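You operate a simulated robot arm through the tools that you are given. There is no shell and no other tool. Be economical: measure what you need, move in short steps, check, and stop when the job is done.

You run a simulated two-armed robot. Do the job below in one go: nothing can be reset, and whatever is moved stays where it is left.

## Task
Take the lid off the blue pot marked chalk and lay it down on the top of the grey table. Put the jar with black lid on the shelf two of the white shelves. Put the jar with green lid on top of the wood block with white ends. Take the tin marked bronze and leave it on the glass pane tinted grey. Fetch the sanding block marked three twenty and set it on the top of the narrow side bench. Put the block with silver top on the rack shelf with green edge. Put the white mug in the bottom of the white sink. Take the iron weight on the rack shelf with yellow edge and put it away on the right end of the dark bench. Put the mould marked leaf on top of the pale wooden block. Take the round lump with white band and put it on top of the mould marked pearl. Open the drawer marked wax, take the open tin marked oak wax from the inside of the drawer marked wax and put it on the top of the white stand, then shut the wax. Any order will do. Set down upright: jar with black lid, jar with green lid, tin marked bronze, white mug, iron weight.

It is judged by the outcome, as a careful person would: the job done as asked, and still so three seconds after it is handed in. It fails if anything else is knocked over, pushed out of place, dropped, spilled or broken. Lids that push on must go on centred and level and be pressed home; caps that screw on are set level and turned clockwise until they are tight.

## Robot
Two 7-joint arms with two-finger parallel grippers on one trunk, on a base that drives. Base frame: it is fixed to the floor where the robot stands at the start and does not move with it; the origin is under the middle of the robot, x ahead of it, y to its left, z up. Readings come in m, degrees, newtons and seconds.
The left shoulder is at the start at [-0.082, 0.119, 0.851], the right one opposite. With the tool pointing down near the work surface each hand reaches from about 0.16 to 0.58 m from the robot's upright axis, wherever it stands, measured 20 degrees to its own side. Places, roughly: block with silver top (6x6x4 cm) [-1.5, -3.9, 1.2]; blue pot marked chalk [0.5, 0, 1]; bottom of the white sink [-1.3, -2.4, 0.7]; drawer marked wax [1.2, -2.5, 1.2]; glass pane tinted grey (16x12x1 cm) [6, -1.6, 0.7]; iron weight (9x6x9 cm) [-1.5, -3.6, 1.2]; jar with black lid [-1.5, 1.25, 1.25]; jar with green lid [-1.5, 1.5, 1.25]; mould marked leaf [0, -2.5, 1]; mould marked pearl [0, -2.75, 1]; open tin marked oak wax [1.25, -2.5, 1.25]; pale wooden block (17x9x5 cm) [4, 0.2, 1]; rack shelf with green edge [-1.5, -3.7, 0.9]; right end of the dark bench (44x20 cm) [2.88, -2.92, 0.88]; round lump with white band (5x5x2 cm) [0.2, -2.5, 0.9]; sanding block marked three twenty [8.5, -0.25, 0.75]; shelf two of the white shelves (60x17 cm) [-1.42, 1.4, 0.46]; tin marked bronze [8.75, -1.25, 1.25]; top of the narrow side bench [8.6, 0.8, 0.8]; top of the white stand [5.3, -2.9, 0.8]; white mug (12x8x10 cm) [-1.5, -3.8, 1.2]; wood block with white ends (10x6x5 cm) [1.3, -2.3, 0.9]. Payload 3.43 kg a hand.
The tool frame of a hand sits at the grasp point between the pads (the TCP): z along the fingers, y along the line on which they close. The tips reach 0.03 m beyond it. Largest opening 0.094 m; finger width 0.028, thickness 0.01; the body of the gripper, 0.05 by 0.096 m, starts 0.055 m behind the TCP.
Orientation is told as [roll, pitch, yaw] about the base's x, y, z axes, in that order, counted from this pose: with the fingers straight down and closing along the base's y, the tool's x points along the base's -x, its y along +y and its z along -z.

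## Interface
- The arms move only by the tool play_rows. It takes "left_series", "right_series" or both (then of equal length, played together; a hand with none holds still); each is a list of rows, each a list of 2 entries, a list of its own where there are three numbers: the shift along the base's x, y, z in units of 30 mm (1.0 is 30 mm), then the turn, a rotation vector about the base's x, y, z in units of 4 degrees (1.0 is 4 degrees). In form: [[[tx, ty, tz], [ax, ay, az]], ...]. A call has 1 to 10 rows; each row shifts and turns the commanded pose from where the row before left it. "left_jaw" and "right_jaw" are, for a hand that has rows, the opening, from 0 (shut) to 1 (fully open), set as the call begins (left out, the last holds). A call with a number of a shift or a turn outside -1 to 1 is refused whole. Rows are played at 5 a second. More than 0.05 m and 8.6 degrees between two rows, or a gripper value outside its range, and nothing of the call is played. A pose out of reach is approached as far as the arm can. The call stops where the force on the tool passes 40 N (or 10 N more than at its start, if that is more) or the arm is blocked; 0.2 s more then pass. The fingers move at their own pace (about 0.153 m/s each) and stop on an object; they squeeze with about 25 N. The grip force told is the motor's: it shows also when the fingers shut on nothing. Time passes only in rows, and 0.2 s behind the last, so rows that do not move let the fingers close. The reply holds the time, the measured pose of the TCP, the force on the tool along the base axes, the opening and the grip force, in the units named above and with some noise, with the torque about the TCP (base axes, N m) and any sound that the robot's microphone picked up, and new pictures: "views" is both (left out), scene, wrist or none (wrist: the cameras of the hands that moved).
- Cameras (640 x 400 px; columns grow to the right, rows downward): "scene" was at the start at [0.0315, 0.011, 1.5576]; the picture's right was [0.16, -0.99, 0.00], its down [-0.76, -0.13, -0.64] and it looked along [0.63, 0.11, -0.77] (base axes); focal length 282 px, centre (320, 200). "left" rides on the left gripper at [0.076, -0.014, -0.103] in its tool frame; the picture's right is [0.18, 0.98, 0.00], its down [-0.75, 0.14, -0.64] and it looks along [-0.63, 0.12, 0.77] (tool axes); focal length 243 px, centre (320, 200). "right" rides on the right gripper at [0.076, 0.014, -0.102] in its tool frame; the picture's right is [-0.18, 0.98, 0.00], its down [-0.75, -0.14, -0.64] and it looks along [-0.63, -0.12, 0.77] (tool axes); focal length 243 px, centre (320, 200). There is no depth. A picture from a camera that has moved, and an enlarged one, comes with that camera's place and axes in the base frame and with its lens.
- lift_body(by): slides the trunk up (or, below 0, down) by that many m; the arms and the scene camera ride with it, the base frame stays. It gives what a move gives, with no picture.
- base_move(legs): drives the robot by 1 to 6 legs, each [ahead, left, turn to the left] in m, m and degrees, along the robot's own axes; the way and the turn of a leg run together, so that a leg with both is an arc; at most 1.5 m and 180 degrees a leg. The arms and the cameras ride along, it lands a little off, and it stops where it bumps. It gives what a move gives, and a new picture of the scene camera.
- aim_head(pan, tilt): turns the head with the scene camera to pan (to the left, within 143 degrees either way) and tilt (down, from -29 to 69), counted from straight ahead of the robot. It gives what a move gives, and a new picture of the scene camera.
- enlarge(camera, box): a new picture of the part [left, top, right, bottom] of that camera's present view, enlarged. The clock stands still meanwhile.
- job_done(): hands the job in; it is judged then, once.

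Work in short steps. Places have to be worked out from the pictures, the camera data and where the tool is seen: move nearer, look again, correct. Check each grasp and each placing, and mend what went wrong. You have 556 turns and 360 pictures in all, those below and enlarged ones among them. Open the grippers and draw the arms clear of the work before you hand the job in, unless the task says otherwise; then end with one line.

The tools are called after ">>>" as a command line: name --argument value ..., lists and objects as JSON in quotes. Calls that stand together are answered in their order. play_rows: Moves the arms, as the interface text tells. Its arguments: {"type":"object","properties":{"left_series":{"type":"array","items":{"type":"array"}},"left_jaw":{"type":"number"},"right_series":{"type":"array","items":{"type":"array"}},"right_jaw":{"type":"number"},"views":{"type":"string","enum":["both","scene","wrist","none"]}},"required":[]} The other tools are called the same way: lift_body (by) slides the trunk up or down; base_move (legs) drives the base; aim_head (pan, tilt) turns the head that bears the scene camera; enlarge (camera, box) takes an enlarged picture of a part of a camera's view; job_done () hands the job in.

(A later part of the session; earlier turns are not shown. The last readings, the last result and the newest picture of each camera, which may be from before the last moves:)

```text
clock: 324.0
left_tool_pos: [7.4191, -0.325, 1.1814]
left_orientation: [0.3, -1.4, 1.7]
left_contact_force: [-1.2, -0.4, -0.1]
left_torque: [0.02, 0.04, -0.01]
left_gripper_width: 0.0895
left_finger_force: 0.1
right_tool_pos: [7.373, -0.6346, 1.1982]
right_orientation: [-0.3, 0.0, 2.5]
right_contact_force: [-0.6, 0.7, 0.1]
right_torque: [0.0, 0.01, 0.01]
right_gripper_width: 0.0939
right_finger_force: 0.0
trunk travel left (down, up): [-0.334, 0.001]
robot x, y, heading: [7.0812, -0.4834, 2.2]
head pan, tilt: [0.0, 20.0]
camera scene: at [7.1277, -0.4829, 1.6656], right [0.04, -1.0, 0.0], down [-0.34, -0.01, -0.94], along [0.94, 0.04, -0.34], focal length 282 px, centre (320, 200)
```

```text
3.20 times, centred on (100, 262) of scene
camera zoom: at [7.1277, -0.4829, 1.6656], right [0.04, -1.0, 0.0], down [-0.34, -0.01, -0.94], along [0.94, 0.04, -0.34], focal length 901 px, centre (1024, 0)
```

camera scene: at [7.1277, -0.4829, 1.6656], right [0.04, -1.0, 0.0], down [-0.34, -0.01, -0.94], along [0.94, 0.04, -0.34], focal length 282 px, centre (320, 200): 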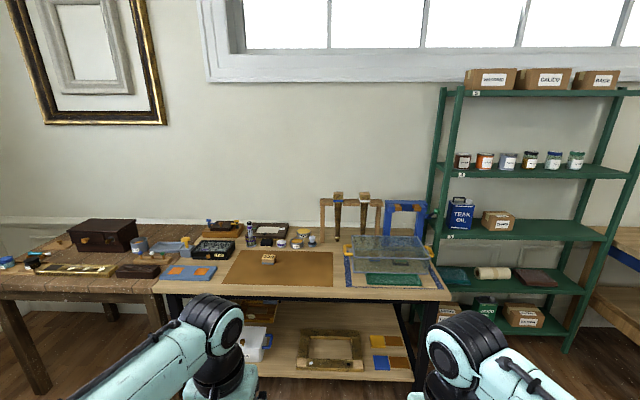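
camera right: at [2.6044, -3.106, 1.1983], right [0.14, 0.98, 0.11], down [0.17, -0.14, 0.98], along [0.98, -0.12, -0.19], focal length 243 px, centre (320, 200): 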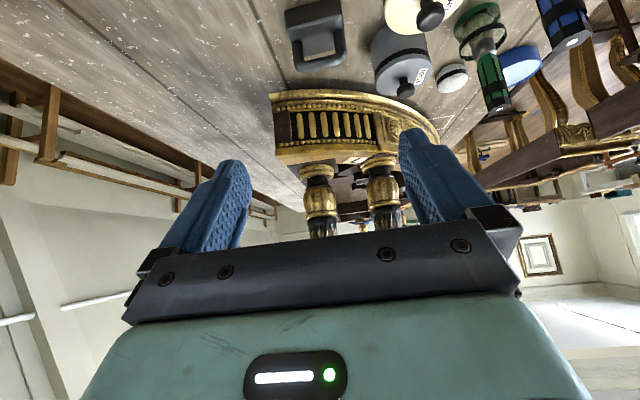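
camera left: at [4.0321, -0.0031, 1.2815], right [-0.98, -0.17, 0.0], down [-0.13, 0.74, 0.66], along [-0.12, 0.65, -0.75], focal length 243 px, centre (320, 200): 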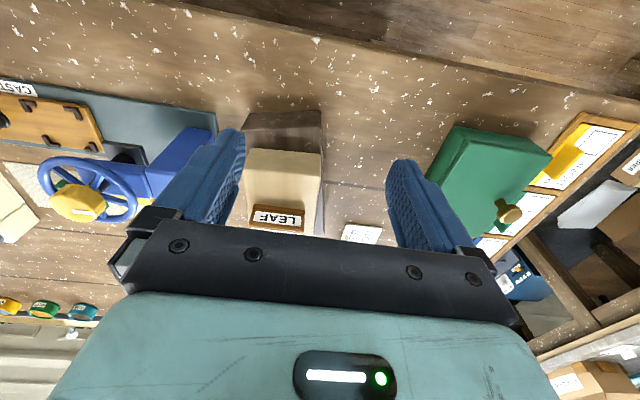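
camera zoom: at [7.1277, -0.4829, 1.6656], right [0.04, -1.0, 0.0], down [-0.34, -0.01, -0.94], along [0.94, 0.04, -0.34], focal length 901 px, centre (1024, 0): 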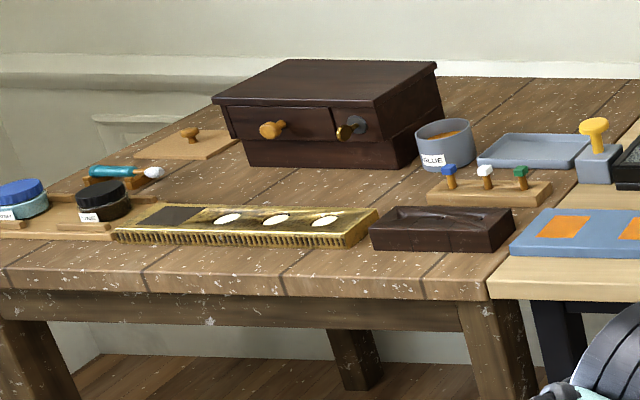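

The sanding block "320" is on the brown mat. I drive closer.

>>> base_move --legs '[[0.68, 0.12, -2.2]]'

>>> aim_head --pan 10 --tilt 42

```text
clock: 327.7
left_tool_pos: [8.0831, -0.209, 1.182]
left_orientation: [0.4, -1.5, -0.6]
left_contact_force: [-0.5, -0.8, 0.2]
left_torque: [0.02, 0.01, -0.01]
left_gripper_width: 0.0893
left_finger_force: 0.0
right_tool_pos: [8.0266, -0.5162, 1.1978]
right_orientation: [-0.3, -0.1, 0.1]
right_contact_force: [0.1, 0.3, 0.2]
right_torque: [0.0, 0.0, 0.01]
right_gripper_width: 0.0938
right_finger_force: 0.0
trunk travel left (down, up): [-0.334, 0.001]
robot x, y, heading: [7.7415, -0.3537, 0.0]
head pan, tilt: [0.0, 20.0]
camera scene: at [7.7874, -0.3549, 1.6656], right [0.0, -1.0, 0.0], down [-0.34, 0.0, -0.94], along [0.94, 0.0, -0.34], focal length 282 px, centre (320, 200)
```

scene: 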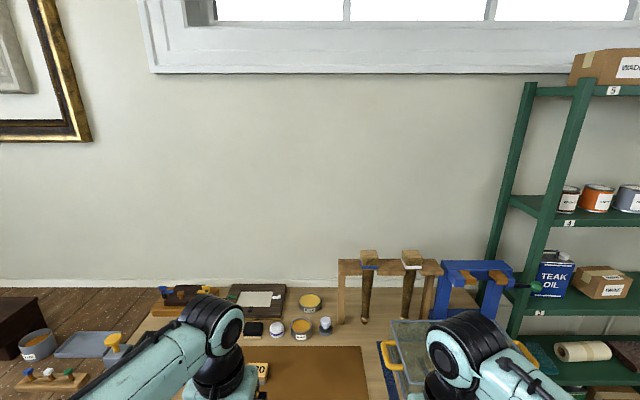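

```text
clock: 328.5
left_tool_pos: [8.084, -0.2116, 1.1817]
left_orientation: [0.4, -1.4, -0.7]
left_contact_force: [-0.7, 0.3, 0.7]
left_torque: [-0.02, -0.01, 0.04]
left_gripper_width: 0.0889
left_finger_force: 0.1
right_tool_pos: [8.0269, -0.5167, 1.1989]
right_orientation: [-0.3, -0.1, 0.3]
right_contact_force: [0.1, 0.3, 0.1]
right_torque: [0.02, -0.03, 0.0]
right_gripper_width: 0.0941
right_finger_force: 0.1
trunk travel left (down, up): [-0.334, 0.001]
robot x, y, heading: [7.7435, -0.3519, -0.1]
head pan, tilt: [10.0, 42.0]
camera scene: at [7.7768, -0.3405, 1.6314], right [0.17, -0.98, 0.0], down [-0.66, -0.12, -0.74], along [0.73, 0.13, -0.67], focal length 282 px, centre (320, 200)
```

scene: 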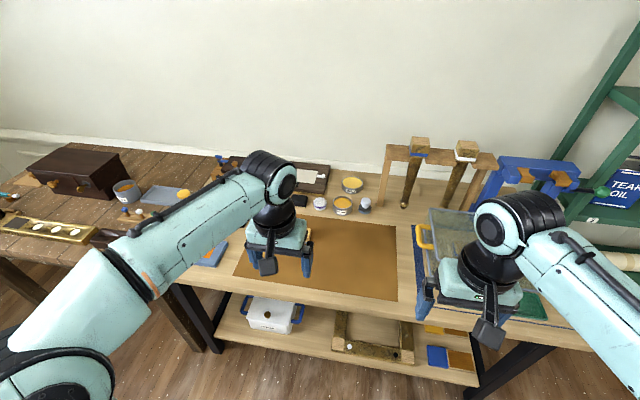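

The block is hidden by the left hand. I tilt the left hand forward ~30°, and view.

>>> play_rows --left_series '[[[-0.3, 0, 0.2], [0, -1, 0]], [[-0.3, 0, 0.2], [0, -1, 0]], [[0, 0, 0], [0, -1, 0]], [[0, 0, 0], [0, -1, 0]], [[0, 0, 0], [0, -1, 0]], [[0, 0, 0], [0, -1, 0]], [[0, 0, 0], [0, -1, 0]], [[0, 0, 0], [0, 0, 0]]]' --views "wrist"

```text
clock: 330.3
left_tool_pos: [8.0679, -0.2105, 1.1932]
left_orientation: [0.7, -29.4, -0.8]
left_contact_force: [-0.4, -0.6, -0.2]
left_torque: [-0.02, -0.02, -0.01]
left_gripper_width: 0.0891
left_finger_force: 0.1
right_tool_pos: [8.0269, -0.5166, 1.1986]
right_orientation: [-0.3, -0.1, 0.2]
right_contact_force: [0.3, 0.0, -1.0]
right_torque: [-0.02, 0.01, -0.02]
right_gripper_width: 0.0941
right_finger_force: 0.1
trunk travel left (down, up): [-0.334, 0.001]
robot x, y, heading: [7.7376, -0.3523, -0.0]
head pan, tilt: [10.0, 42.0]
camera left: at [7.9514, -0.2239, 1.2445], right [-0.15, 0.98, -0.08], down [0.34, 0.13, 0.93], along [0.93, 0.12, -0.36], focal length 243 px, centre (320, 200)
```

left: 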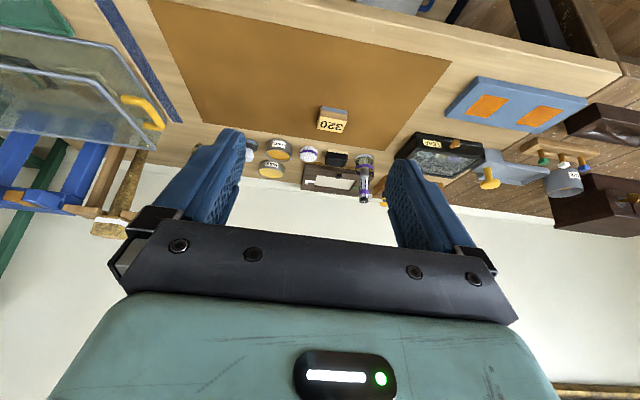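

Block ≈(8.325,-0.17), top z≈0.93. I zoom the wrist view for its yaw, and drive 0.06 m ahead.

>>> base_move --legs '[[0.06, 0, 0]]'

>>> enlarge --camera "left" --box '[270, 70, 430, 170]'

```text
clock: 331.3
left_tool_pos: [8.1237, -0.2097, 1.1928]
left_orientation: [0.7, -29.3, -0.7]
left_contact_force: [-0.3, -0.1, 0.8]
left_torque: [0.02, -0.02, -0.01]
left_gripper_width: 0.0891
left_finger_force: 0.1
right_tool_pos: [8.084, -0.5163, 1.1988]
right_orientation: [-0.2, -0.1, 0.3]
right_contact_force: [-0.7, -0.2, -0.9]
right_torque: [0.0, 0.01, 0.01]
right_gripper_width: 0.0942
right_finger_force: 0.0
trunk travel left (down, up): [-0.334, 0.001]
robot x, y, heading: [7.7999, -0.3516, -0.3]
head pan, tilt: [10.0, 42.0]
camera scene: at [7.8336, -0.3403, 1.6309], right [0.17, -0.98, 0.0], down [-0.66, -0.12, -0.74], along [0.73, 0.13, -0.67], focal length 282 px, centre (320, 200)
```

scene: 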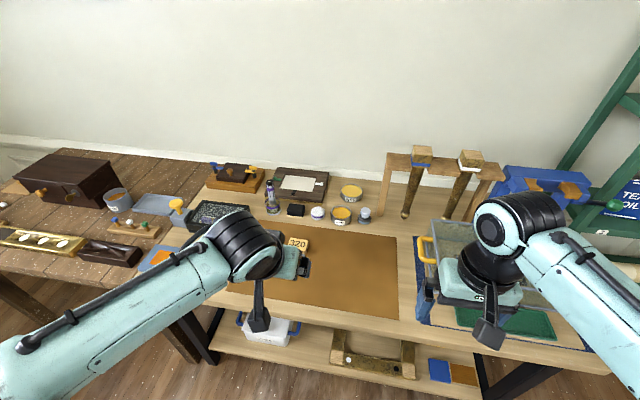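

```text
4.00 times, centred on (350, 120) of left
camera zoom: at [8.0078, -0.2237, 1.2442], right [-0.15, 0.98, -0.08], down [0.34, 0.13, 0.93], along [0.93, 0.12, -0.36], focal length 970 px, centre (200, 520)
```

zoom: 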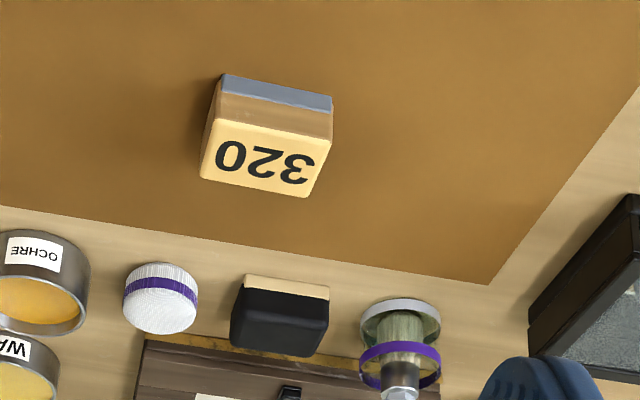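

Combining all views: block top at ≈(8.45,-0.147,0.85). I drive 0.06 m more and bring the hand nearer to look.

>>> base_move --legs '[[0.06, 0, 0]]'

>>> play_rows --left_series '[[[0.8, 0.3, -0.9], [0, 0, 0]], [[0.8, 0.3, -0.9], [0, 0, 0]], [[0.8, 0.3, -0.9], [0, 0, 0]], [[0.8, 0.3, -0.9], [0, 0, 0]], [[0.8, 0.3, -0.9], [0, 0, 0]], [[0.8, 0.3, -0.9], [0, 0, 0]], [[0.6, 0.2, -0.9], [0, 0, 0]], [[0, 0, -0.8], [0, 0, 0]], [[0, 0, 0], [0, 0, 0]]]' --views "wrist"

```text
clock: 332.3
left_tool_pos: [8.1821, -0.2087, 1.1927]
left_orientation: [0.7, -29.4, -0.6]
left_contact_force: [-0.3, 1.2, -0.5]
left_torque: [0.01, -0.02, 0.0]
left_gripper_width: 0.0897
left_finger_force: 0.1
right_tool_pos: [8.1426, -0.5158, 1.1986]
right_orientation: [-0.4, -0.1, 0.4]
right_contact_force: [-0.9, 0.3, 0.2]
right_torque: [0.01, -0.01, 0.0]
right_gripper_width: 0.094
right_finger_force: 0.1
trunk travel left (down, up): [-0.334, 0.001]
robot x, y, heading: [7.8581, -0.3564, 0.3]
head pan, tilt: [10.0, 42.0]
camera scene: at [7.8926, -0.3401, 1.6309], right [0.18, -0.98, 0.0], down [-0.66, -0.12, -0.74], along [0.73, 0.13, -0.67], focal length 282 px, centre (320, 200)
```

scene: 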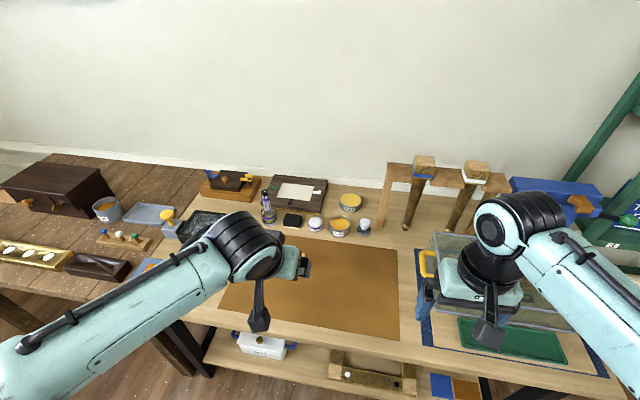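

```text
clock: 334.3
left_tool_pos: [8.3474, -0.1502, 0.9804]
left_orientation: [0.7, -29.3, -0.5]
left_contact_force: [-0.3, 0.5, 1.3]
left_torque: [0.02, -0.02, -0.01]
left_gripper_width: 0.0891
left_finger_force: 0.0
right_tool_pos: [8.1449, -0.5156, 1.1992]
right_orientation: [-0.2, -0.2, 0.4]
right_contact_force: [1.0, 0.0, -0.5]
right_torque: [0.0, -0.02, -0.02]
right_gripper_width: 0.094
right_finger_force: 0.1
trunk travel left (down, up): [-0.334, 0.001]
robot x, y, heading: [7.8571, -0.3516, 0.1]
head pan, tilt: [10.0, 42.0]
camera left: at [8.2302, -0.1635, 1.0314], right [-0.16, 0.98, -0.08], down [0.34, 0.13, 0.93], along [0.93, 0.12, -0.36], focal length 243 px, centre (320, 200)
```

left: 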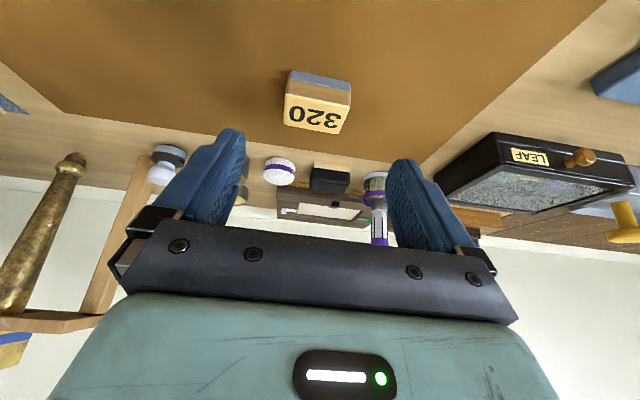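

Confirmed (8.446,-0.148). I move over and down, then grip.

>>> play_rows --left_series '[[[0.9, 0, 0], [0, 0, 0]], [[0.9, 0.05, -0.3], [0, 0, 0]], [[0.9, 0, -0.5], [0, 0, 0]], [[0.5, 0, -0.9], [0, 0, 0]], [[0, 0, -0.9], [0, 0, 0]], [[0, 0, -0.9], [0, 0, 0]], [[0, 0, -0.6], [0, 0, 0]], [[0, 0, -0.2], [0, 0, 0]], [[0, 0, 0], [0, 0, 0]]]' --views "wrist"

```text
clock: 336.3
left_tool_pos: [8.4415, -0.1481, 0.8527]
left_orientation: [0.8, -29.6, -0.6]
left_contact_force: [-4.0, 1.3, 10.9]
left_torque: [-0.48, 0.1, -0.32]
left_gripper_width: 0.0889
left_finger_force: 0.0
right_tool_pos: [8.1435, -0.5142, 1.1992]
right_orientation: [-0.3, -0.2, 0.4]
right_contact_force: [-0.1, -0.7, -0.5]
right_torque: [-0.02, -0.01, 0.04]
right_gripper_width: 0.0944
right_finger_force: 0.1
trunk travel left (down, up): [-0.334, 0.001]
robot x, y, heading: [7.8581, -0.3568, 0.2]
head pan, tilt: [10.0, 42.0]
camera left: at [8.3256, -0.1622, 0.9041], right [-0.15, 0.98, -0.08], down [0.34, 0.13, 0.93], along [0.93, 0.12, -0.35], focal length 243 px, centre (320, 200)
```

left: 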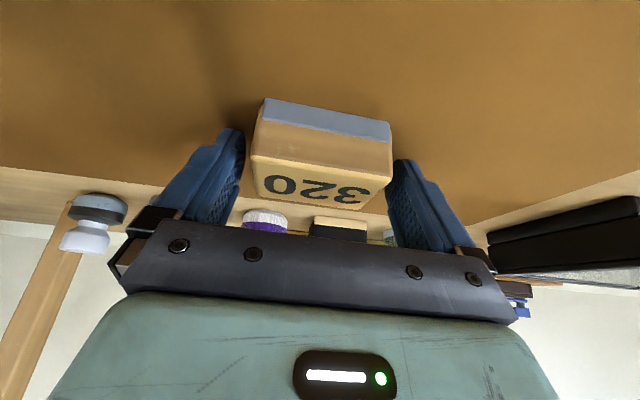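

Fingers touch the mat with the block between them. I rise 2 mm, close, then lift.

>>> play_rows --left_series '[[[0.05, 0, 0.1], [0, 0, 0]], [[0, 0, 0], [0, 0, 0]]]' --views "none"

>>> play_rows --left_series '[[[0, 0, 0], [0, 0, 0]], [[0, 0, 0], [0, 0, 0]], [[0, 0, 0], [0, 0, 0]]]' --left_jaw 0 --views "none"

>>> play_rows --left_series '[[[0, 0, 0.5], [0, 0, 0]], [[-0.2, 0, 1], [0, 0, 0]], [[-0.5, 0, 1], [0, 0, 0]], [[-0.8, 0, 1], [0, 0, 0]], [[-0.9, 0, 0.5], [0, 0, 0]], [[-0.9, 0, 0.5], [0, 0, 0]], [[-0.9, 0, 0], [0, 0, 0]], [[-0.9, 0, 0], [0, 0, 0]]]' --views "both"

```text
clock: 336.9
left_tool_pos: [8.4418, -0.1487, 0.8534]
left_orientation: [0.7, -29.3, -0.7]
left_contact_force: [0.0, 0.1, 0.9]
left_torque: [-0.04, 0.01, -0.05]
left_gripper_width: 0.0896
left_finger_force: 0.3
right_tool_pos: [8.1436, -0.5169, 1.1992]
right_orientation: [-0.3, -0.1, 0.3]
right_contact_force: [0.0, -1.2, 0.1]
right_torque: [0.0, 0.0, -0.03]
right_gripper_width: 0.0937
right_finger_force: 0.1
trunk travel left (down, up): [-0.334, 0.001]
robot x, y, heading: [7.8546, -0.3529, 0.3]
head pan, tilt: [10.0, 42.0]
```

```text
clock: 337.7
left_tool_pos: [8.4425, -0.149, 0.8544]
left_orientation: [0.7, -29.4, -0.6]
left_contact_force: [-0.4, -0.4, -0.3]
left_torque: [0.02, -0.02, -0.01]
left_gripper_width: 0.0715
left_finger_force: 25.0
right_tool_pos: [8.1445, -0.5152, 1.1993]
right_orientation: [-0.4, -0.1, 0.5]
right_contact_force: [0.0, 0.4, 1.0]
right_torque: [0.03, 0.0, 0.01]
right_gripper_width: 0.0938
right_finger_force: 0.1
trunk travel left (down, up): [-0.334, 0.001]
robot x, y, heading: [7.8575, -0.354, 0.2]
head pan, tilt: [10.0, 42.0]
```

```text
clock: 339.5
left_tool_pos: [8.2908, -0.1502, 0.9884]
left_orientation: [0.8, -29.4, -0.7]
left_contact_force: [0.2, 1.0, -0.4]
left_torque: [0.01, 0.03, 0.01]
left_gripper_width: 0.0716
left_finger_force: 25.0
right_tool_pos: [8.1443, -0.515, 1.1988]
right_orientation: [-0.3, -0.2, 0.3]
right_contact_force: [-0.6, 0.9, 0.8]
right_torque: [-0.02, 0.0, 0.0]
right_gripper_width: 0.0939
right_finger_force: 0.1
trunk travel left (down, up): [-0.334, 0.001]
robot x, y, heading: [7.8553, -0.3523, 0.1]
head pan, tilt: [10.0, 42.0]
camera scene: at [7.8937, -0.3402, 1.6313], right [0.18, -0.98, 0.0], down [-0.66, -0.12, -0.74], along [0.73, 0.13, -0.67], focal length 282 px, centre (320, 200)
camera left: at [8.1752, -0.1644, 1.04], right [-0.16, 0.98, -0.08], down [0.34, 0.13, 0.93], along [0.93, 0.12, -0.36], focal length 243 px, centre (320, 200)
```

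scene: 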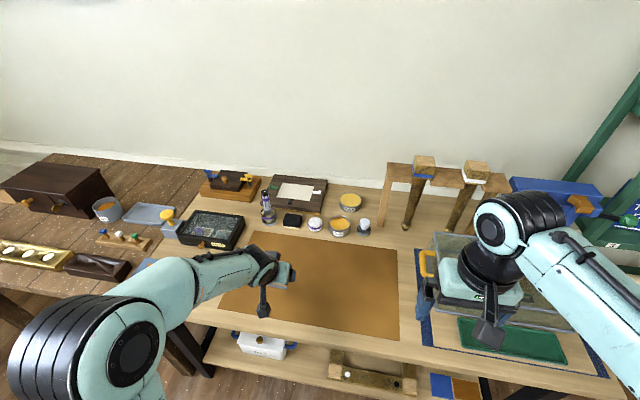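
left: 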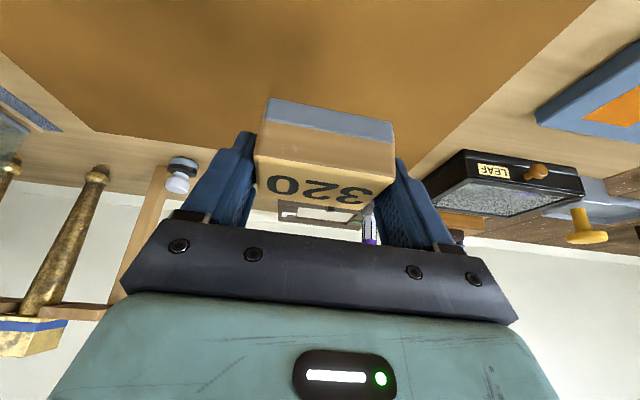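

Block held. I back off 0.2 m and slide left 0.95 m to the side bench.

>>> base_move --legs '[[-0.25, 0, 0], [0, 0.9, 0]]'

>>> aim_head --pan 5 --tilt 38

```text
clock: 349.2
left_tool_pos: [8.0301, 0.7632, 0.9887]
left_orientation: [0.7, -29.3, -0.1]
left_contact_force: [-0.2, 0.1, -0.9]
left_torque: [0.0, 0.02, -0.01]
left_gripper_width: 0.0714
left_finger_force: 25.6
right_tool_pos: [7.8864, 0.3963, 1.1992]
right_orientation: [-0.3, 0.0, 1.0]
right_contact_force: [0.7, 0.1, -0.2]
right_torque: [0.06, 0.01, -0.01]
right_gripper_width: 0.0941
right_finger_force: 0.2
trunk travel left (down, up): [-0.334, 0.001]
robot x, y, heading: [7.595, 0.5562, 1.0]
head pan, tilt: [10.0, 42.0]
camera scene: at [7.6343, 0.569, 1.6313], right [0.19, -0.98, 0.0], down [-0.66, -0.12, -0.74], along [0.73, 0.14, -0.67], focal length 282 px, centre (320, 200)
```

scene: 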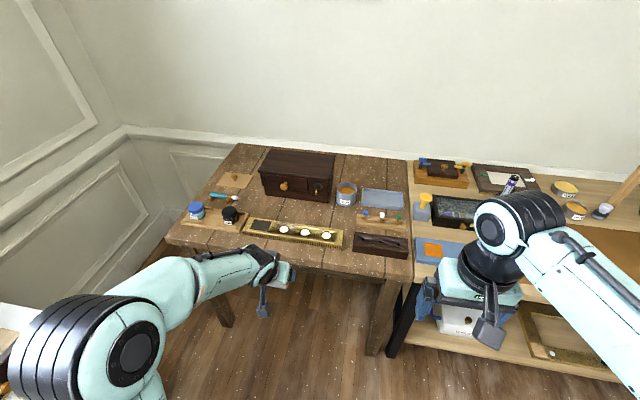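

```text
clock: 349.9
left_tool_pos: [8.0297, 0.7617, 0.9883]
left_orientation: [0.7, -29.5, 0.0]
left_contact_force: [-0.5, 0.7, -1.1]
left_torque: [0.0, 0.0, -0.01]
left_gripper_width: 0.0714
left_finger_force: 24.4
right_tool_pos: [7.8863, 0.3959, 1.1991]
right_orientation: [-0.3, -0.1, 1.0]
right_contact_force: [-0.2, 0.2, -0.3]
right_torque: [0.0, -0.03, 0.0]
right_gripper_width: 0.0941
right_finger_force: 0.0
trunk travel left (down, up): [-0.334, 0.001]
robot x, y, heading: [7.596, 0.5587, 0.7]
head pan, tilt: [5.0, 38.0]
camera scene: at [7.6381, 0.5621, 1.6372], right [0.1, -0.99, 0.0], down [-0.61, -0.06, -0.79], along [0.78, 0.08, -0.62], focal length 282 px, centre (320, 200)
```

scene: 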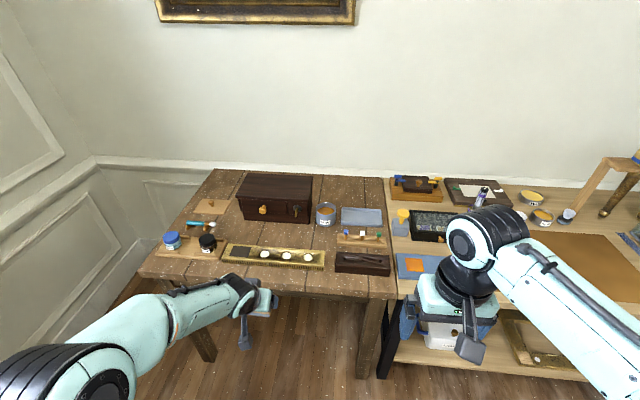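

The side bench has a free strip between the gold piece and the little drawer box, around (8.45,0.8). I drive in.

>>> base_move --legs '[[0.26, 0.06, -0.8]]'

>>> play_rows --left_series '[[[0.5, 0, 0.6], [0, 0, 0]], [[0, 0, 0], [0, 0, 0]]]' --views "wrist"

```text
clock: 351.8
left_tool_pos: [8.2932, 0.811, 0.9888]
left_orientation: [0.7, -29.5, -1.3]
left_contact_force: [0.2, 0.3, -0.2]
left_torque: [0.03, -0.01, 0.0]
left_gripper_width: 0.0715
left_finger_force: 25.1
right_tool_pos: [8.141, 0.4478, 1.1991]
right_orientation: [-0.3, -0.2, -0.2]
right_contact_force: [0.4, -0.4, -0.9]
right_torque: [0.0, -0.04, 0.01]
right_gripper_width: 0.0942
right_finger_force: 0.0
trunk travel left (down, up): [-0.334, 0.001]
robot x, y, heading: [7.8531, 0.6155, -0.4]
head pan, tilt: [5.0, 38.0]
camera scene: at [7.8966, 0.6194, 1.6371], right [0.08, -1.0, 0.0], down [-0.61, -0.05, -0.79], along [0.79, 0.06, -0.62], focal length 282 px, centre (320, 200)
```

scene: 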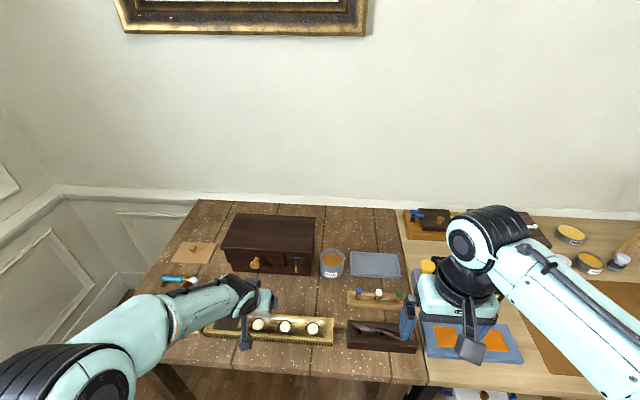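

```text
clock: 352.4
left_tool_pos: [8.3105, 0.8134, 1.0077]
left_orientation: [0.7, -29.3, -1.3]
left_contact_force: [0.1, -0.5, -0.5]
left_torque: [0.02, 0.0, 0.01]
left_gripper_width: 0.0716
left_finger_force: 24.9
right_tool_pos: [8.1417, 0.4487, 1.2]
right_orientation: [-0.3, -0.1, -0.2]
right_contact_force: [0.2, 0.0, 0.4]
right_torque: [-0.01, -0.02, -0.02]
right_gripper_width: 0.0936
right_finger_force: 0.0
trunk travel left (down, up): [-0.334, 0.001]
robot x, y, heading: [7.8541, 0.6135, -0.7]
head pan, tilt: [5.0, 38.0]
camera left: at [8.1938, 0.8005, 1.0584], right [-0.14, 0.99, -0.08], down [0.34, 0.13, 0.93], along [0.93, 0.11, -0.36], focal length 243 px, centre (320, 200)
```

left: 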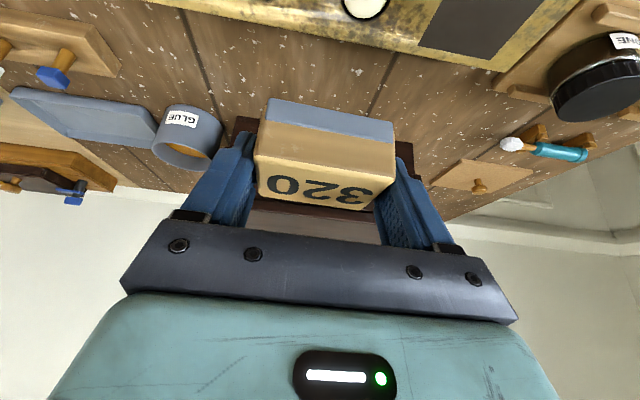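

The gap spans x≈8.34–8.51. I move to x≈8.425 and lower.

>>> play_rows --left_series '[[[0.95, 0, 0], [0, 0, 0]], [[0.95, 0, 0], [0, 0, 0]], [[0.95, 0, -0.3], [0, 0, 0]], [[0.95, 0, -0.7], [0, 0, 0]], [[0, 0, -0.9], [0, 0, 0]], [[0, 0, -0.9], [0, 0, 0]], [[0, 0, -0.9], [0, 0, 0]], [[0, 0, 0], [0, 0, 0]]]' --views "both"

```text
clock: 354.2
left_tool_pos: [8.42, 0.8097, 0.8928]
left_orientation: [0.7, -29.4, -1.3]
left_contact_force: [0.7, -0.2, -0.8]
left_torque: [0.0, 0.02, 0.0]
left_gripper_width: 0.0712
left_finger_force: 24.9
right_tool_pos: [8.1412, 0.449, 1.1989]
right_orientation: [-0.3, -0.2, -0.2]
right_contact_force: [0.5, -0.1, 0.7]
right_torque: [0.02, 0.01, 0.02]
right_gripper_width: 0.0943
right_finger_force: 0.0
trunk travel left (down, up): [-0.334, 0.001]
robot x, y, heading: [7.8538, 0.6144, -0.6]
head pan, tilt: [5.0, 38.0]
camera scene: at [7.8968, 0.6194, 1.6373], right [0.08, -1.0, 0.0], down [-0.61, -0.05, -0.79], along [0.79, 0.06, -0.62], focal length 282 px, centre (320, 200)
camera left: at [8.3043, 0.7973, 0.9443], right [-0.14, 0.99, -0.08], down [0.34, 0.13, 0.93], along [0.93, 0.11, -0.36], focal length 243 px, centre (320, 200)
```

scene: 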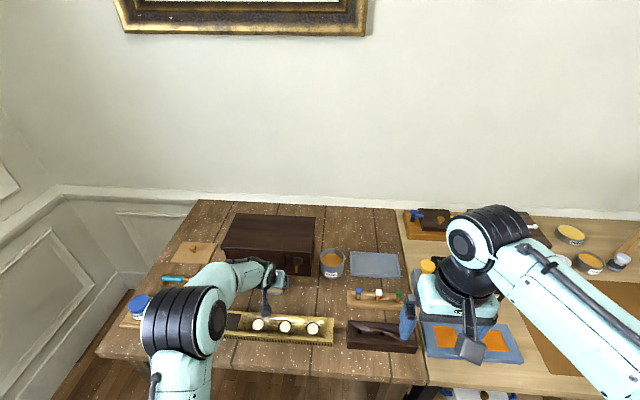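
left: 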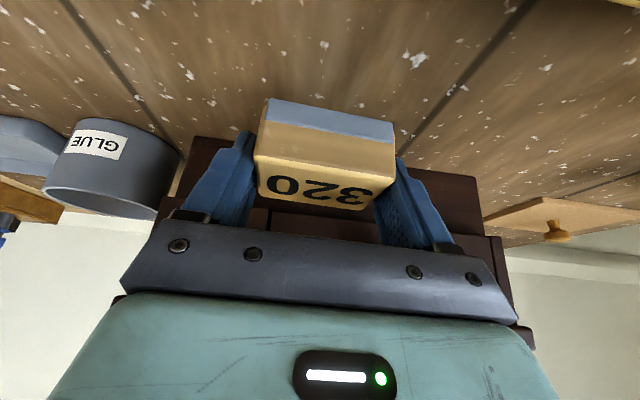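

Clear of the box. I creep down.

>>> play_rows --left_series '[[[0, 0, -0.6], [0, 0, 0]], [[0, 0, -0.3], [0, 0, 0]], [[0, 0, -0.15], [0, 0, 0]], [[0, 0, -0.12], [0, 0, 0]], [[0, 0, -0.12], [0, 0, 0]], [[0, 0, -0.12], [0, 0, 0]], [[0, 0, -0.12], [0, 0, 0]], [[0, 0, -0.12], [0, 0, 0]]]' --views "none"

```text
clock: 356.0
left_tool_pos: [8.4231, 0.8113, 0.8533]
left_orientation: [0.7, -30.3, -1.0]
left_contact_force: [-8.3, 2.3, 36.2]
left_torque: [-0.78, 0.58, -0.34]
left_gripper_width: 0.0713
left_finger_force: 24.9
right_tool_pos: [8.1383, 0.4481, 1.2006]
right_orientation: [-0.2, -0.4, -0.2]
right_contact_force: [0.3, -0.8, 0.7]
right_torque: [-0.01, -0.04, 0.04]
right_gripper_width: 0.0937
right_finger_force: 0.1
trunk travel left (down, up): [-0.334, 0.001]
robot x, y, heading: [7.8533, 0.6151, -0.3]
head pan, tilt: [5.0, 38.0]
```

Resting (36 N). I release and withdraw up and back.

>>> play_rows --left_series '[[[0, 0, 0.1], [0, 0, 0]], [[0, 0, 0], [0, 0, 0]], [[0, 0, 0], [0, 0, 0]]]' --left_jaw 1 --views "none"

>>> play_rows --left_series '[[[-0.2, 0, 0.6], [0, 0, 0]], [[-0.4, 0, 0.9], [0, 0, 0]], [[-0.5, 0, 0.9], [0, 0, 0]], [[-0.5, 0, 0.9], [0, 0, 0]], [[-0.6, 0, 0.9], [0, 0, 0]], [[-0.6, 0, 0.9], [0, 0, 0]], [[-0.6, 0, 0.9], [0, 0, 0]], [[-0.6, 0, 0.9], [0, 0, 0]]]' --views "both"

```text
clock: 356.8
left_tool_pos: [8.4227, 0.8151, 0.8532]
left_orientation: [0.6, -29.9, -1.1]
left_contact_force: [3.5, 19.0, 28.0]
left_torque: [-0.57, -0.19, 0.22]
left_gripper_width: 0.083
left_finger_force: 0.1
right_tool_pos: [8.1397, 0.4506, 1.2]
right_orientation: [-0.2, -0.2, -0.2]
right_contact_force: [0.1, -0.1, -0.2]
right_torque: [0.01, -0.02, 0.03]
right_gripper_width: 0.0943
right_finger_force: 0.0
trunk travel left (down, up): [-0.334, 0.001]
robot x, y, heading: [7.8558, 0.6125, -0.3]
head pan, tilt: [5.0, 38.0]
```

```text
clock: 358.6
left_tool_pos: [8.3036, 0.8102, 1.0578]
left_orientation: [0.8, -29.4, -1.4]
left_contact_force: [0.3, 0.1, 0.2]
left_torque: [0.02, -0.01, -0.02]
left_gripper_width: 0.0939
left_finger_force: 0.1
right_tool_pos: [8.1413, 0.4478, 1.2002]
right_orientation: [-0.2, -0.2, -0.2]
right_contact_force: [0.1, 0.6, -0.6]
right_torque: [0.01, -0.05, 0.01]
right_gripper_width: 0.0941
right_finger_force: 0.0
trunk travel left (down, up): [-0.334, 0.001]
robot x, y, heading: [7.8597, 0.611, -0.4]
head pan, tilt: [5.0, 38.0]
camera scene: at [7.8963, 0.6196, 1.6372], right [0.08, -1.0, 0.0], down [-0.61, -0.05, -0.79], along [0.79, 0.06, -0.62], focal length 282 px, centre (320, 200)
camera left: at [8.1866, 0.7973, 1.1091], right [-0.14, 0.99, -0.08], down [0.34, 0.12, 0.93], along [0.93, 0.11, -0.36], focal length 243 px, centre (320, 200)
```

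scene: 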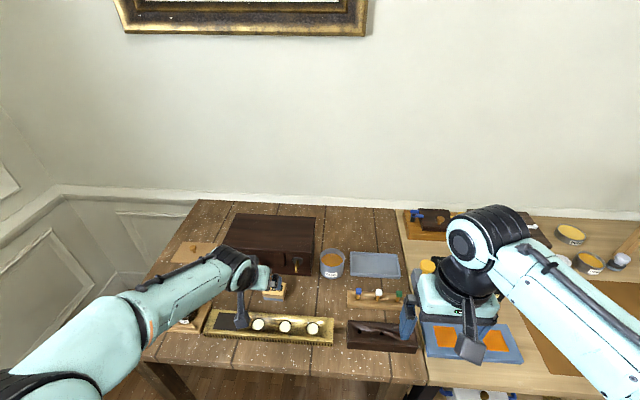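
left: 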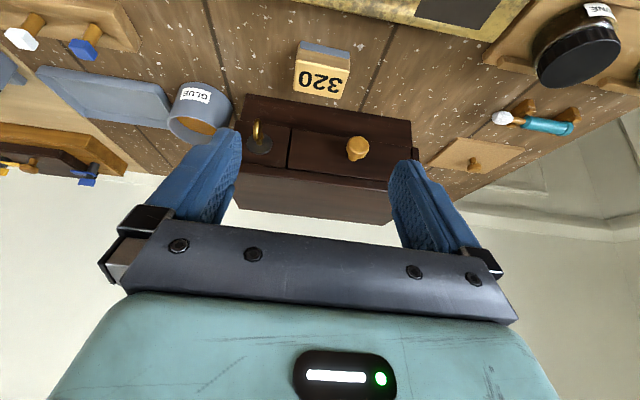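

Sanding block placed. Next the bronze tin on the green rack; I retract the left hand, back off and slide right to y≈-1.35.

>>> play_rows --left_series '[[[-0.9, 0, 0.9], [0, 0, 0]], [[-0.9, 0, 0.9], [0, 0, 0]], [[-0.9, -0.3, 0.9], [0, 0, 0]], [[-0.3, -0.3, 0.9], [0, 0, 0]]]' --views "none"

>>> base_move --legs '[[-0.4, 0, 0], [0, -1.5, 0], [0, -0.45, 0], [0.4, 0, 0.4]]'

>>> aim_head --pan 5 --tilt 22

```text
clock: 359.6
left_tool_pos: [8.2118, 0.7927, 1.1638]
left_orientation: [0.8, -29.3, -1.2]
left_contact_force: [0.4, 0.0, 0.2]
left_torque: [-0.01, 0.01, -0.02]
left_gripper_width: 0.094
left_finger_force: 0.0
right_tool_pos: [8.1418, 0.4476, 1.1981]
right_orientation: [-0.3, -0.1, -0.2]
right_contact_force: [-0.2, -0.6, -0.3]
right_torque: [0.01, 0.01, -0.01]
right_gripper_width: 0.094
right_finger_force: 0.1
trunk travel left (down, up): [-0.334, 0.001]
robot x, y, heading: [7.8593, 0.612, -0.7]
head pan, tilt: [5.0, 38.0]
```

```text
clock: 380.9
left_tool_pos: [8.1905, -1.1346, 1.1624]
left_orientation: [0.7, -29.4, -2.0]
left_contact_force: [0.0, 0.7, 0.3]
left_torque: [-0.01, 0.0, -0.01]
left_gripper_width: 0.0938
left_finger_force: 0.2
right_tool_pos: [8.1143, -1.4786, 1.1986]
right_orientation: [-0.3, -0.1, -0.8]
right_contact_force: [-0.1, -0.5, 0.4]
right_torque: [0.02, -0.01, -0.02]
right_gripper_width: 0.0941
right_finger_force: 0.1
trunk travel left (down, up): [-0.334, 0.001]
robot x, y, heading: [7.8337, -1.3137, -1.3]
head pan, tilt: [5.0, 38.0]
camera scene: at [7.8727, -1.305, 1.6371], right [0.07, -1.0, 0.0], down [-0.61, -0.04, -0.79], along [0.79, 0.05, -0.62], focal length 282 px, centre (320, 200)
```

scene: 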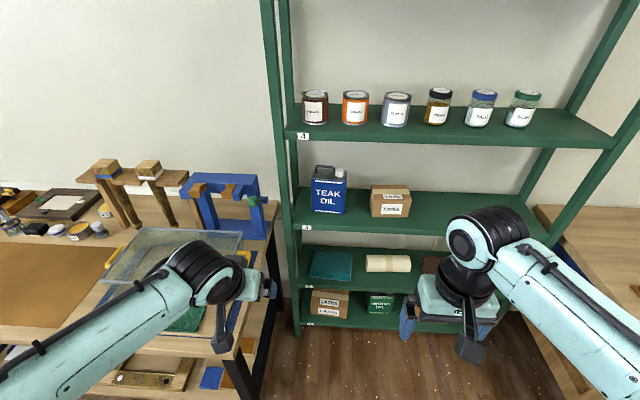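

```text
clock: 381.7
left_tool_pos: [8.1918, -1.1353, 1.1632]
left_orientation: [0.7, -29.4, -1.9]
left_contact_force: [0.7, -0.6, 0.0]
left_torque: [-0.01, 0.0, -0.04]
left_gripper_width: 0.094
left_finger_force: 0.1
right_tool_pos: [8.1153, -1.4794, 1.1998]
right_orientation: [-0.2, 0.0, -0.9]
right_contact_force: [-0.4, -0.2, -0.9]
right_torque: [-0.02, 0.0, -0.01]
right_gripper_width: 0.094
right_finger_force: 0.0
trunk travel left (down, up): [-0.334, 0.001]
robot x, y, heading: [7.8314, -1.3085, -1.1]
head pan, tilt: [5.0, 22.0]
camera scene: at [7.8796, -1.3046, 1.6624], right [0.07, -1.0, 0.0], down [-0.37, -0.02, -0.93], along [0.92, 0.06, -0.38], focal length 282 px, centre (320, 200)
```

scene: 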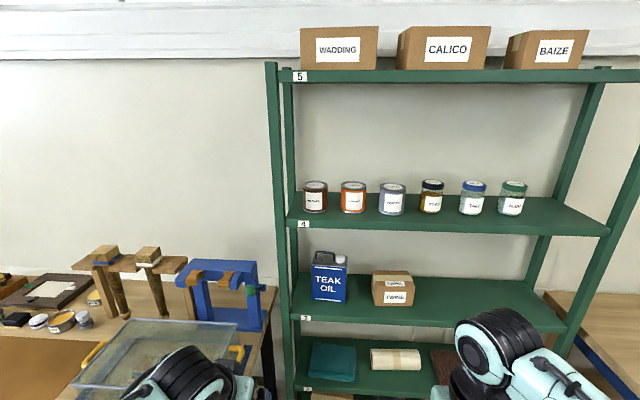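

Bronze tin base ≈(8.73,-1.23,1.27). To keep the elbow away from the table frames I approach at a 25° heading from the right.

>>> base_move --legs '[[0, 0, 26], [0, -0.41, 0], [0.2, 0, 0]]'

>>> aim_head --pan 0 --tilt 25

```text
clock: 388.4
left_tool_pos: [8.427, -1.2712, 1.1628]
left_orientation: [0.8, -29.5, 25.4]
left_contact_force: [-0.6, 0.9, 0.2]
left_torque: [-0.02, 0.02, -0.02]
left_gripper_width: 0.0943
left_finger_force: 0.0
right_tool_pos: [8.518, -1.6115, 1.1994]
right_orientation: [-0.3, 0.0, 26.4]
right_contact_force: [-0.7, 0.3, -0.3]
right_torque: [0.01, 0.01, -0.05]
right_gripper_width: 0.0943
right_finger_force: 0.1
trunk travel left (down, up): [-0.334, 0.001]
robot x, y, heading: [8.1887, -1.5932, 26.1]
head pan, tilt: [5.0, 22.0]
camera scene: at [8.2276, -1.5645, 1.6622], right [0.52, -0.86, 0.0], down [-0.32, -0.19, -0.93], along [0.79, 0.48, -0.37], focal length 282 px, centre (320, 200)
```

scene: 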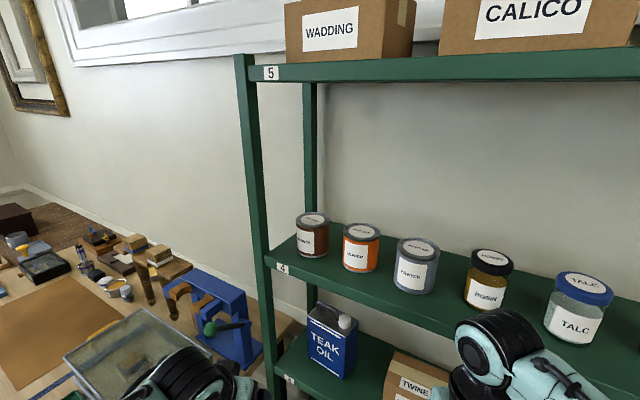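

```text
clock: 389.0
left_tool_pos: [8.427, -1.2717, 1.1637]
left_orientation: [0.7, -29.4, 25.4]
left_contact_force: [-0.3, -0.4, -1.0]
left_torque: [0.03, 0.01, -0.01]
left_gripper_width: 0.0939
left_finger_force: 0.0
right_tool_pos: [8.5189, -1.6112, 1.1985]
right_orientation: [-0.4, 0.0, 26.3]
right_contact_force: [-0.5, -0.2, -0.1]
right_torque: [-0.01, -0.01, 0.02]
right_gripper_width: 0.094
right_finger_force: 0.0
trunk travel left (down, up): [-0.334, 0.001]
robot x, y, heading: [8.1875, -1.5894, 26.1]
head pan, tilt: [0.0, 25.0]
camera scene: at [8.2318, -1.5714, 1.6576], right [0.44, -0.9, 0.0], down [-0.38, -0.19, -0.91], along [0.81, 0.4, -0.42], focal length 282 px, centre (320, 200)
```

scene: 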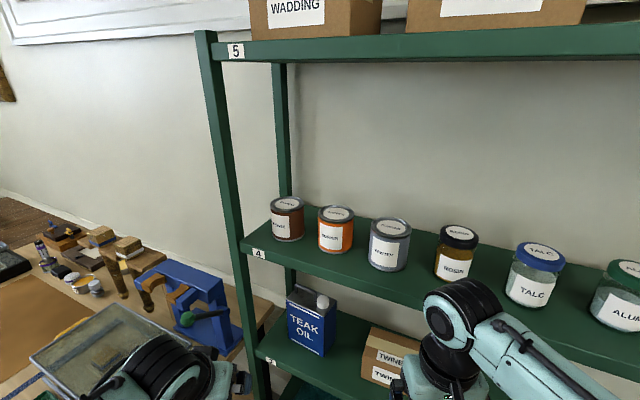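

I raise the left hand to z≈1.335 and tilt it to ~60° on the approach line to the tin.

>>> play_rows --left_series '[[[-0.2, -0.4, 0.9], [0.43, -0.88, 0]], [[-0.2, -0.4, 0.9], [0.43, -0.88, 0]], [[0, -0.4, 0.9], [0.43, -0.88, 0]], [[0.2, -0.4, 0.9], [0.43, -0.88, 0]], [[0.3, -0.4, 0.9], [0.43, -0.88, 0]], [[0.3, -0.4, 0.9], [0.43, -0.88, 0]], [[0.3, -0.3, 0.3], [0.43, -0.88, 0]], [[0.3, -0.2, 0], [0.43, -0.88, 0]], [[0, 0, 0], [0, 0, 0]]]' --left_jaw 1 --views "both"

```text
clock: 391.0
left_tool_pos: [8.4557, -1.3588, 1.3355]
left_orientation: [1.4, -60.9, 24.8]
left_contact_force: [0.7, 0.1, 0.2]
left_torque: [-0.02, 0.0, 0.0]
left_gripper_width: 0.0939
left_finger_force: 0.1
right_tool_pos: [8.5183, -1.6111, 1.1993]
right_orientation: [-0.3, -0.2, 26.5]
right_contact_force: [0.0, -0.1, -0.2]
right_torque: [0.04, 0.01, 0.04]
right_gripper_width: 0.0941
right_finger_force: 0.0
trunk travel left (down, up): [-0.334, 0.001]
robot x, y, heading: [8.1901, -1.5867, 25.9]
head pan, tilt: [0.0, 25.0]
camera scene: at [8.2313, -1.5715, 1.6576], right [0.44, -0.9, 0.0], down [-0.38, -0.19, -0.91], along [0.81, 0.4, -0.42], focal length 282 px, centre (320, 200)
camera left: at [8.3495, -1.4265, 1.3177], right [-0.51, 0.85, -0.15], down [-0.23, 0.03, 0.97], along [0.83, 0.53, 0.18], focal length 243 px, centre (320, 200)
```

scene: 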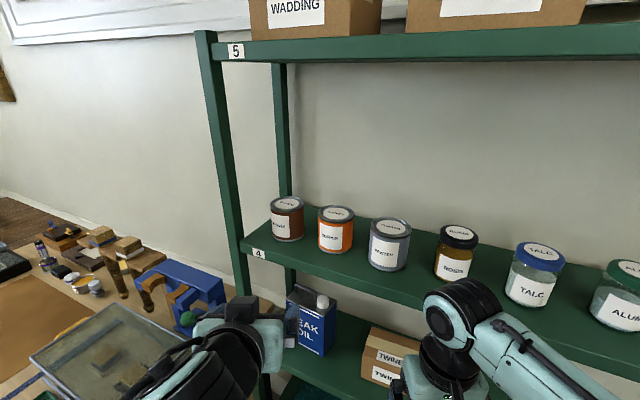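
left: 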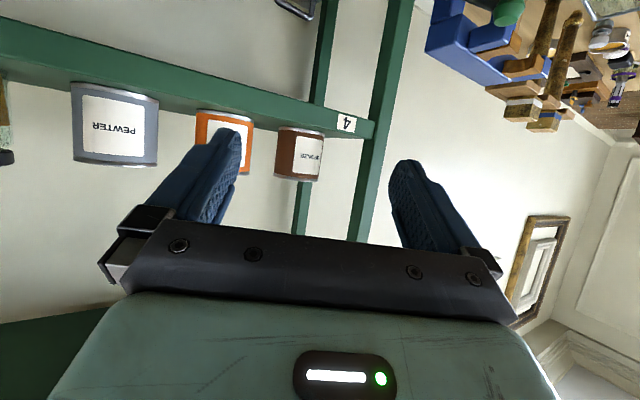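

Tin ≈(8.735,-1.236); lateral alignment within 6 mm. I advance 0.2 m and check.

>>> play_rows --left_series '[[[0.85, 0.3, -0.1], [0, 0, 0]], [[0.85, 0.38, -0.1], [0, 0, 0]], [[0.85, 0.38, -0.1], [0, 0, 0]], [[0.85, 0.38, 0], [0, 0, 0]], [[0.85, 0.38, 0], [0, 0, 0]], [[0.85, 0.38, 0], [0, 0, 0]], [[0.85, 0.38, 0], [0, 0, 0]], [[0, 0, 0], [0, 0, 0]]]' --views "both"

```text
clock: 392.8
left_tool_pos: [8.638, -1.2822, 1.3276]
left_orientation: [1.5, -60.8, 24.8]
left_contact_force: [0.0, 0.1, -0.4]
left_torque: [0.02, 0.01, -0.01]
left_gripper_width: 0.094
left_finger_force: 0.0
right_tool_pos: [8.5181, -1.6112, 1.1989]
right_orientation: [-0.2, -0.1, 26.4]
right_contact_force: [0.6, -0.3, 0.1]
right_torque: [0.02, -0.01, -0.01]
right_gripper_width: 0.0939
right_finger_force: 0.0
trunk travel left (down, up): [-0.334, 0.001]
robot x, y, heading: [8.1894, -1.5909, 26.1]
head pan, tilt: [0.0, 25.0]
camera scene: at [8.2307, -1.5717, 1.6576], right [0.44, -0.9, 0.0], down [-0.38, -0.19, -0.91], along [0.81, 0.4, -0.42], focal length 282 px, centre (320, 200)
camera left: at [8.5303, -1.3491, 1.3099], right [-0.51, 0.85, -0.15], down [-0.23, 0.03, 0.97], along [0.83, 0.53, 0.18], focal length 243 px, centre (320, 200)
```

scene: 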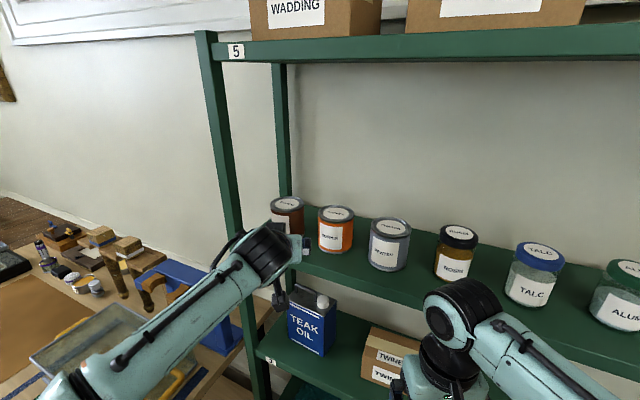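
left: 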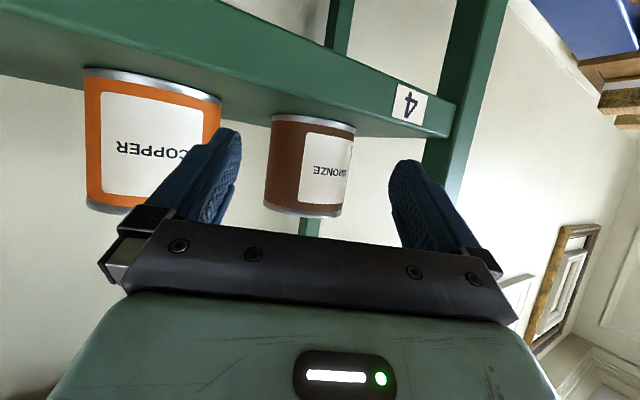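

Lateral alignment is good. I advance the last 0.108 m and close.

>>> play_rows --left_series '[[[0.82, 0.39, 0], [0, 0, 0]], [[0.82, 0.39, 0], [0, 0, 0]], [[0.82, 0.39, 0], [0, 0, 0]], [[0.75, 0.35, 0], [0, 0, 0]], [[0, 0, 0], [0, 0, 0]]]' --views "wrist"

```text
clock: 394.0
left_tool_pos: [8.732, -1.2362, 1.3277]
left_orientation: [1.5, -60.8, 24.6]
left_contact_force: [-0.1, -0.1, -0.5]
left_torque: [0.03, 0.0, 0.02]
left_gripper_width: 0.0942
left_finger_force: 0.0
right_tool_pos: [8.5169, -1.6123, 1.1995]
right_orientation: [-0.3, -0.2, 26.5]
right_contact_force: [0.5, 0.0, 0.0]
right_torque: [0.02, 0.0, -0.01]
right_gripper_width: 0.0941
right_finger_force: 0.0
trunk travel left (down, up): [-0.334, 0.001]
robot x, y, heading: [8.1878, -1.597, 26.0]
head pan, tilt: [0.0, 25.0]
camera left: at [8.6257, -1.3033, 1.3097], right [-0.51, 0.85, -0.15], down [-0.23, 0.03, 0.97], along [0.83, 0.53, 0.18], focal length 243 px, centre (320, 200)
```

left: 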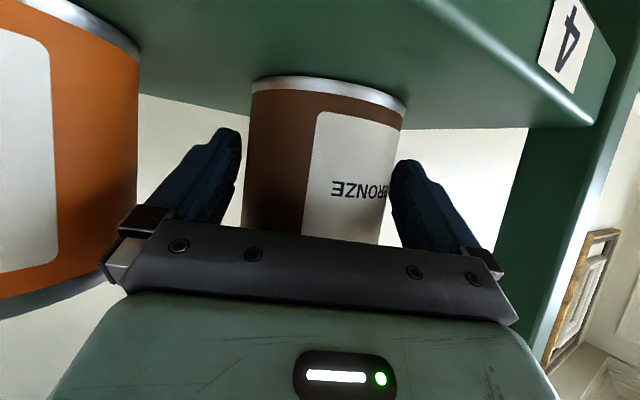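

Tin is between the fingers. I close and lift slightly.

>>> play_rows --left_series '[[[0, 0, 0], [0, 0, 0]], [[0, 0, 0], [0, 0, 0]], [[0, 0, 0], [0, 0, 0]]]' --left_jaw 0 --views "none"

>>> play_rows --left_series '[[[0, 0, 0.3], [0, 0, 0]], [[0, 0, 0.5], [0, 0, 0]], [[0, 0, 0], [0, 0, 0]]]' --views "wrist"

```text
clock: 394.8
left_tool_pos: [8.7329, -1.2367, 1.3275]
left_orientation: [1.5, -60.7, 24.7]
left_contact_force: [-2.3, -2.2, 0.3]
left_torque: [0.11, 0.08, 0.01]
left_gripper_width: 0.0841
left_finger_force: 24.9
right_tool_pos: [8.5166, -1.612, 1.2002]
right_orientation: [-0.3, -0.2, 26.5]
right_contact_force: [0.8, 0.3, -0.1]
right_torque: [0.01, 0.02, 0.01]
right_gripper_width: 0.0939
right_finger_force: 0.1
trunk travel left (down, up): [-0.334, 0.001]
robot x, y, heading: [8.1894, -1.5917, 26.2]
head pan, tilt: [0.0, 25.0]
```

```text
clock: 395.6
left_tool_pos: [8.7271, -1.2351, 1.3412]
left_orientation: [1.5, -60.7, 24.7]
left_contact_force: [0.2, 0.0, -5.1]
left_torque: [-0.02, 0.1, 0.0]
left_gripper_width: 0.0838
left_finger_force: 25.0
left hand out of reach, approached as far as the arm can: row 2
right_tool_pos: [8.5196, -1.6107, 1.199]
right_orientation: [-0.4, -0.2, 26.4]
right_contact_force: [0.0, -0.6, 0.1]
right_torque: [0.02, 0.0, -0.01]
right_gripper_width: 0.0941
right_finger_force: 0.1
trunk travel left (down, up): [-0.334, 0.001]
robot x, y, heading: [8.1867, -1.5906, 26.1]
head pan, tilt: [0.0, 25.0]
camera left: at [8.6199, -1.3028, 1.3246], right [-0.51, 0.85, -0.15], down [-0.23, 0.03, 0.97], along [0.83, 0.53, 0.18], focal length 243 px, centre (320, 200)
```

left: 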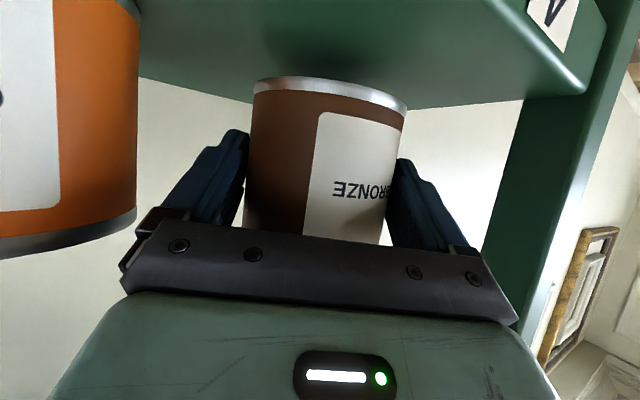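

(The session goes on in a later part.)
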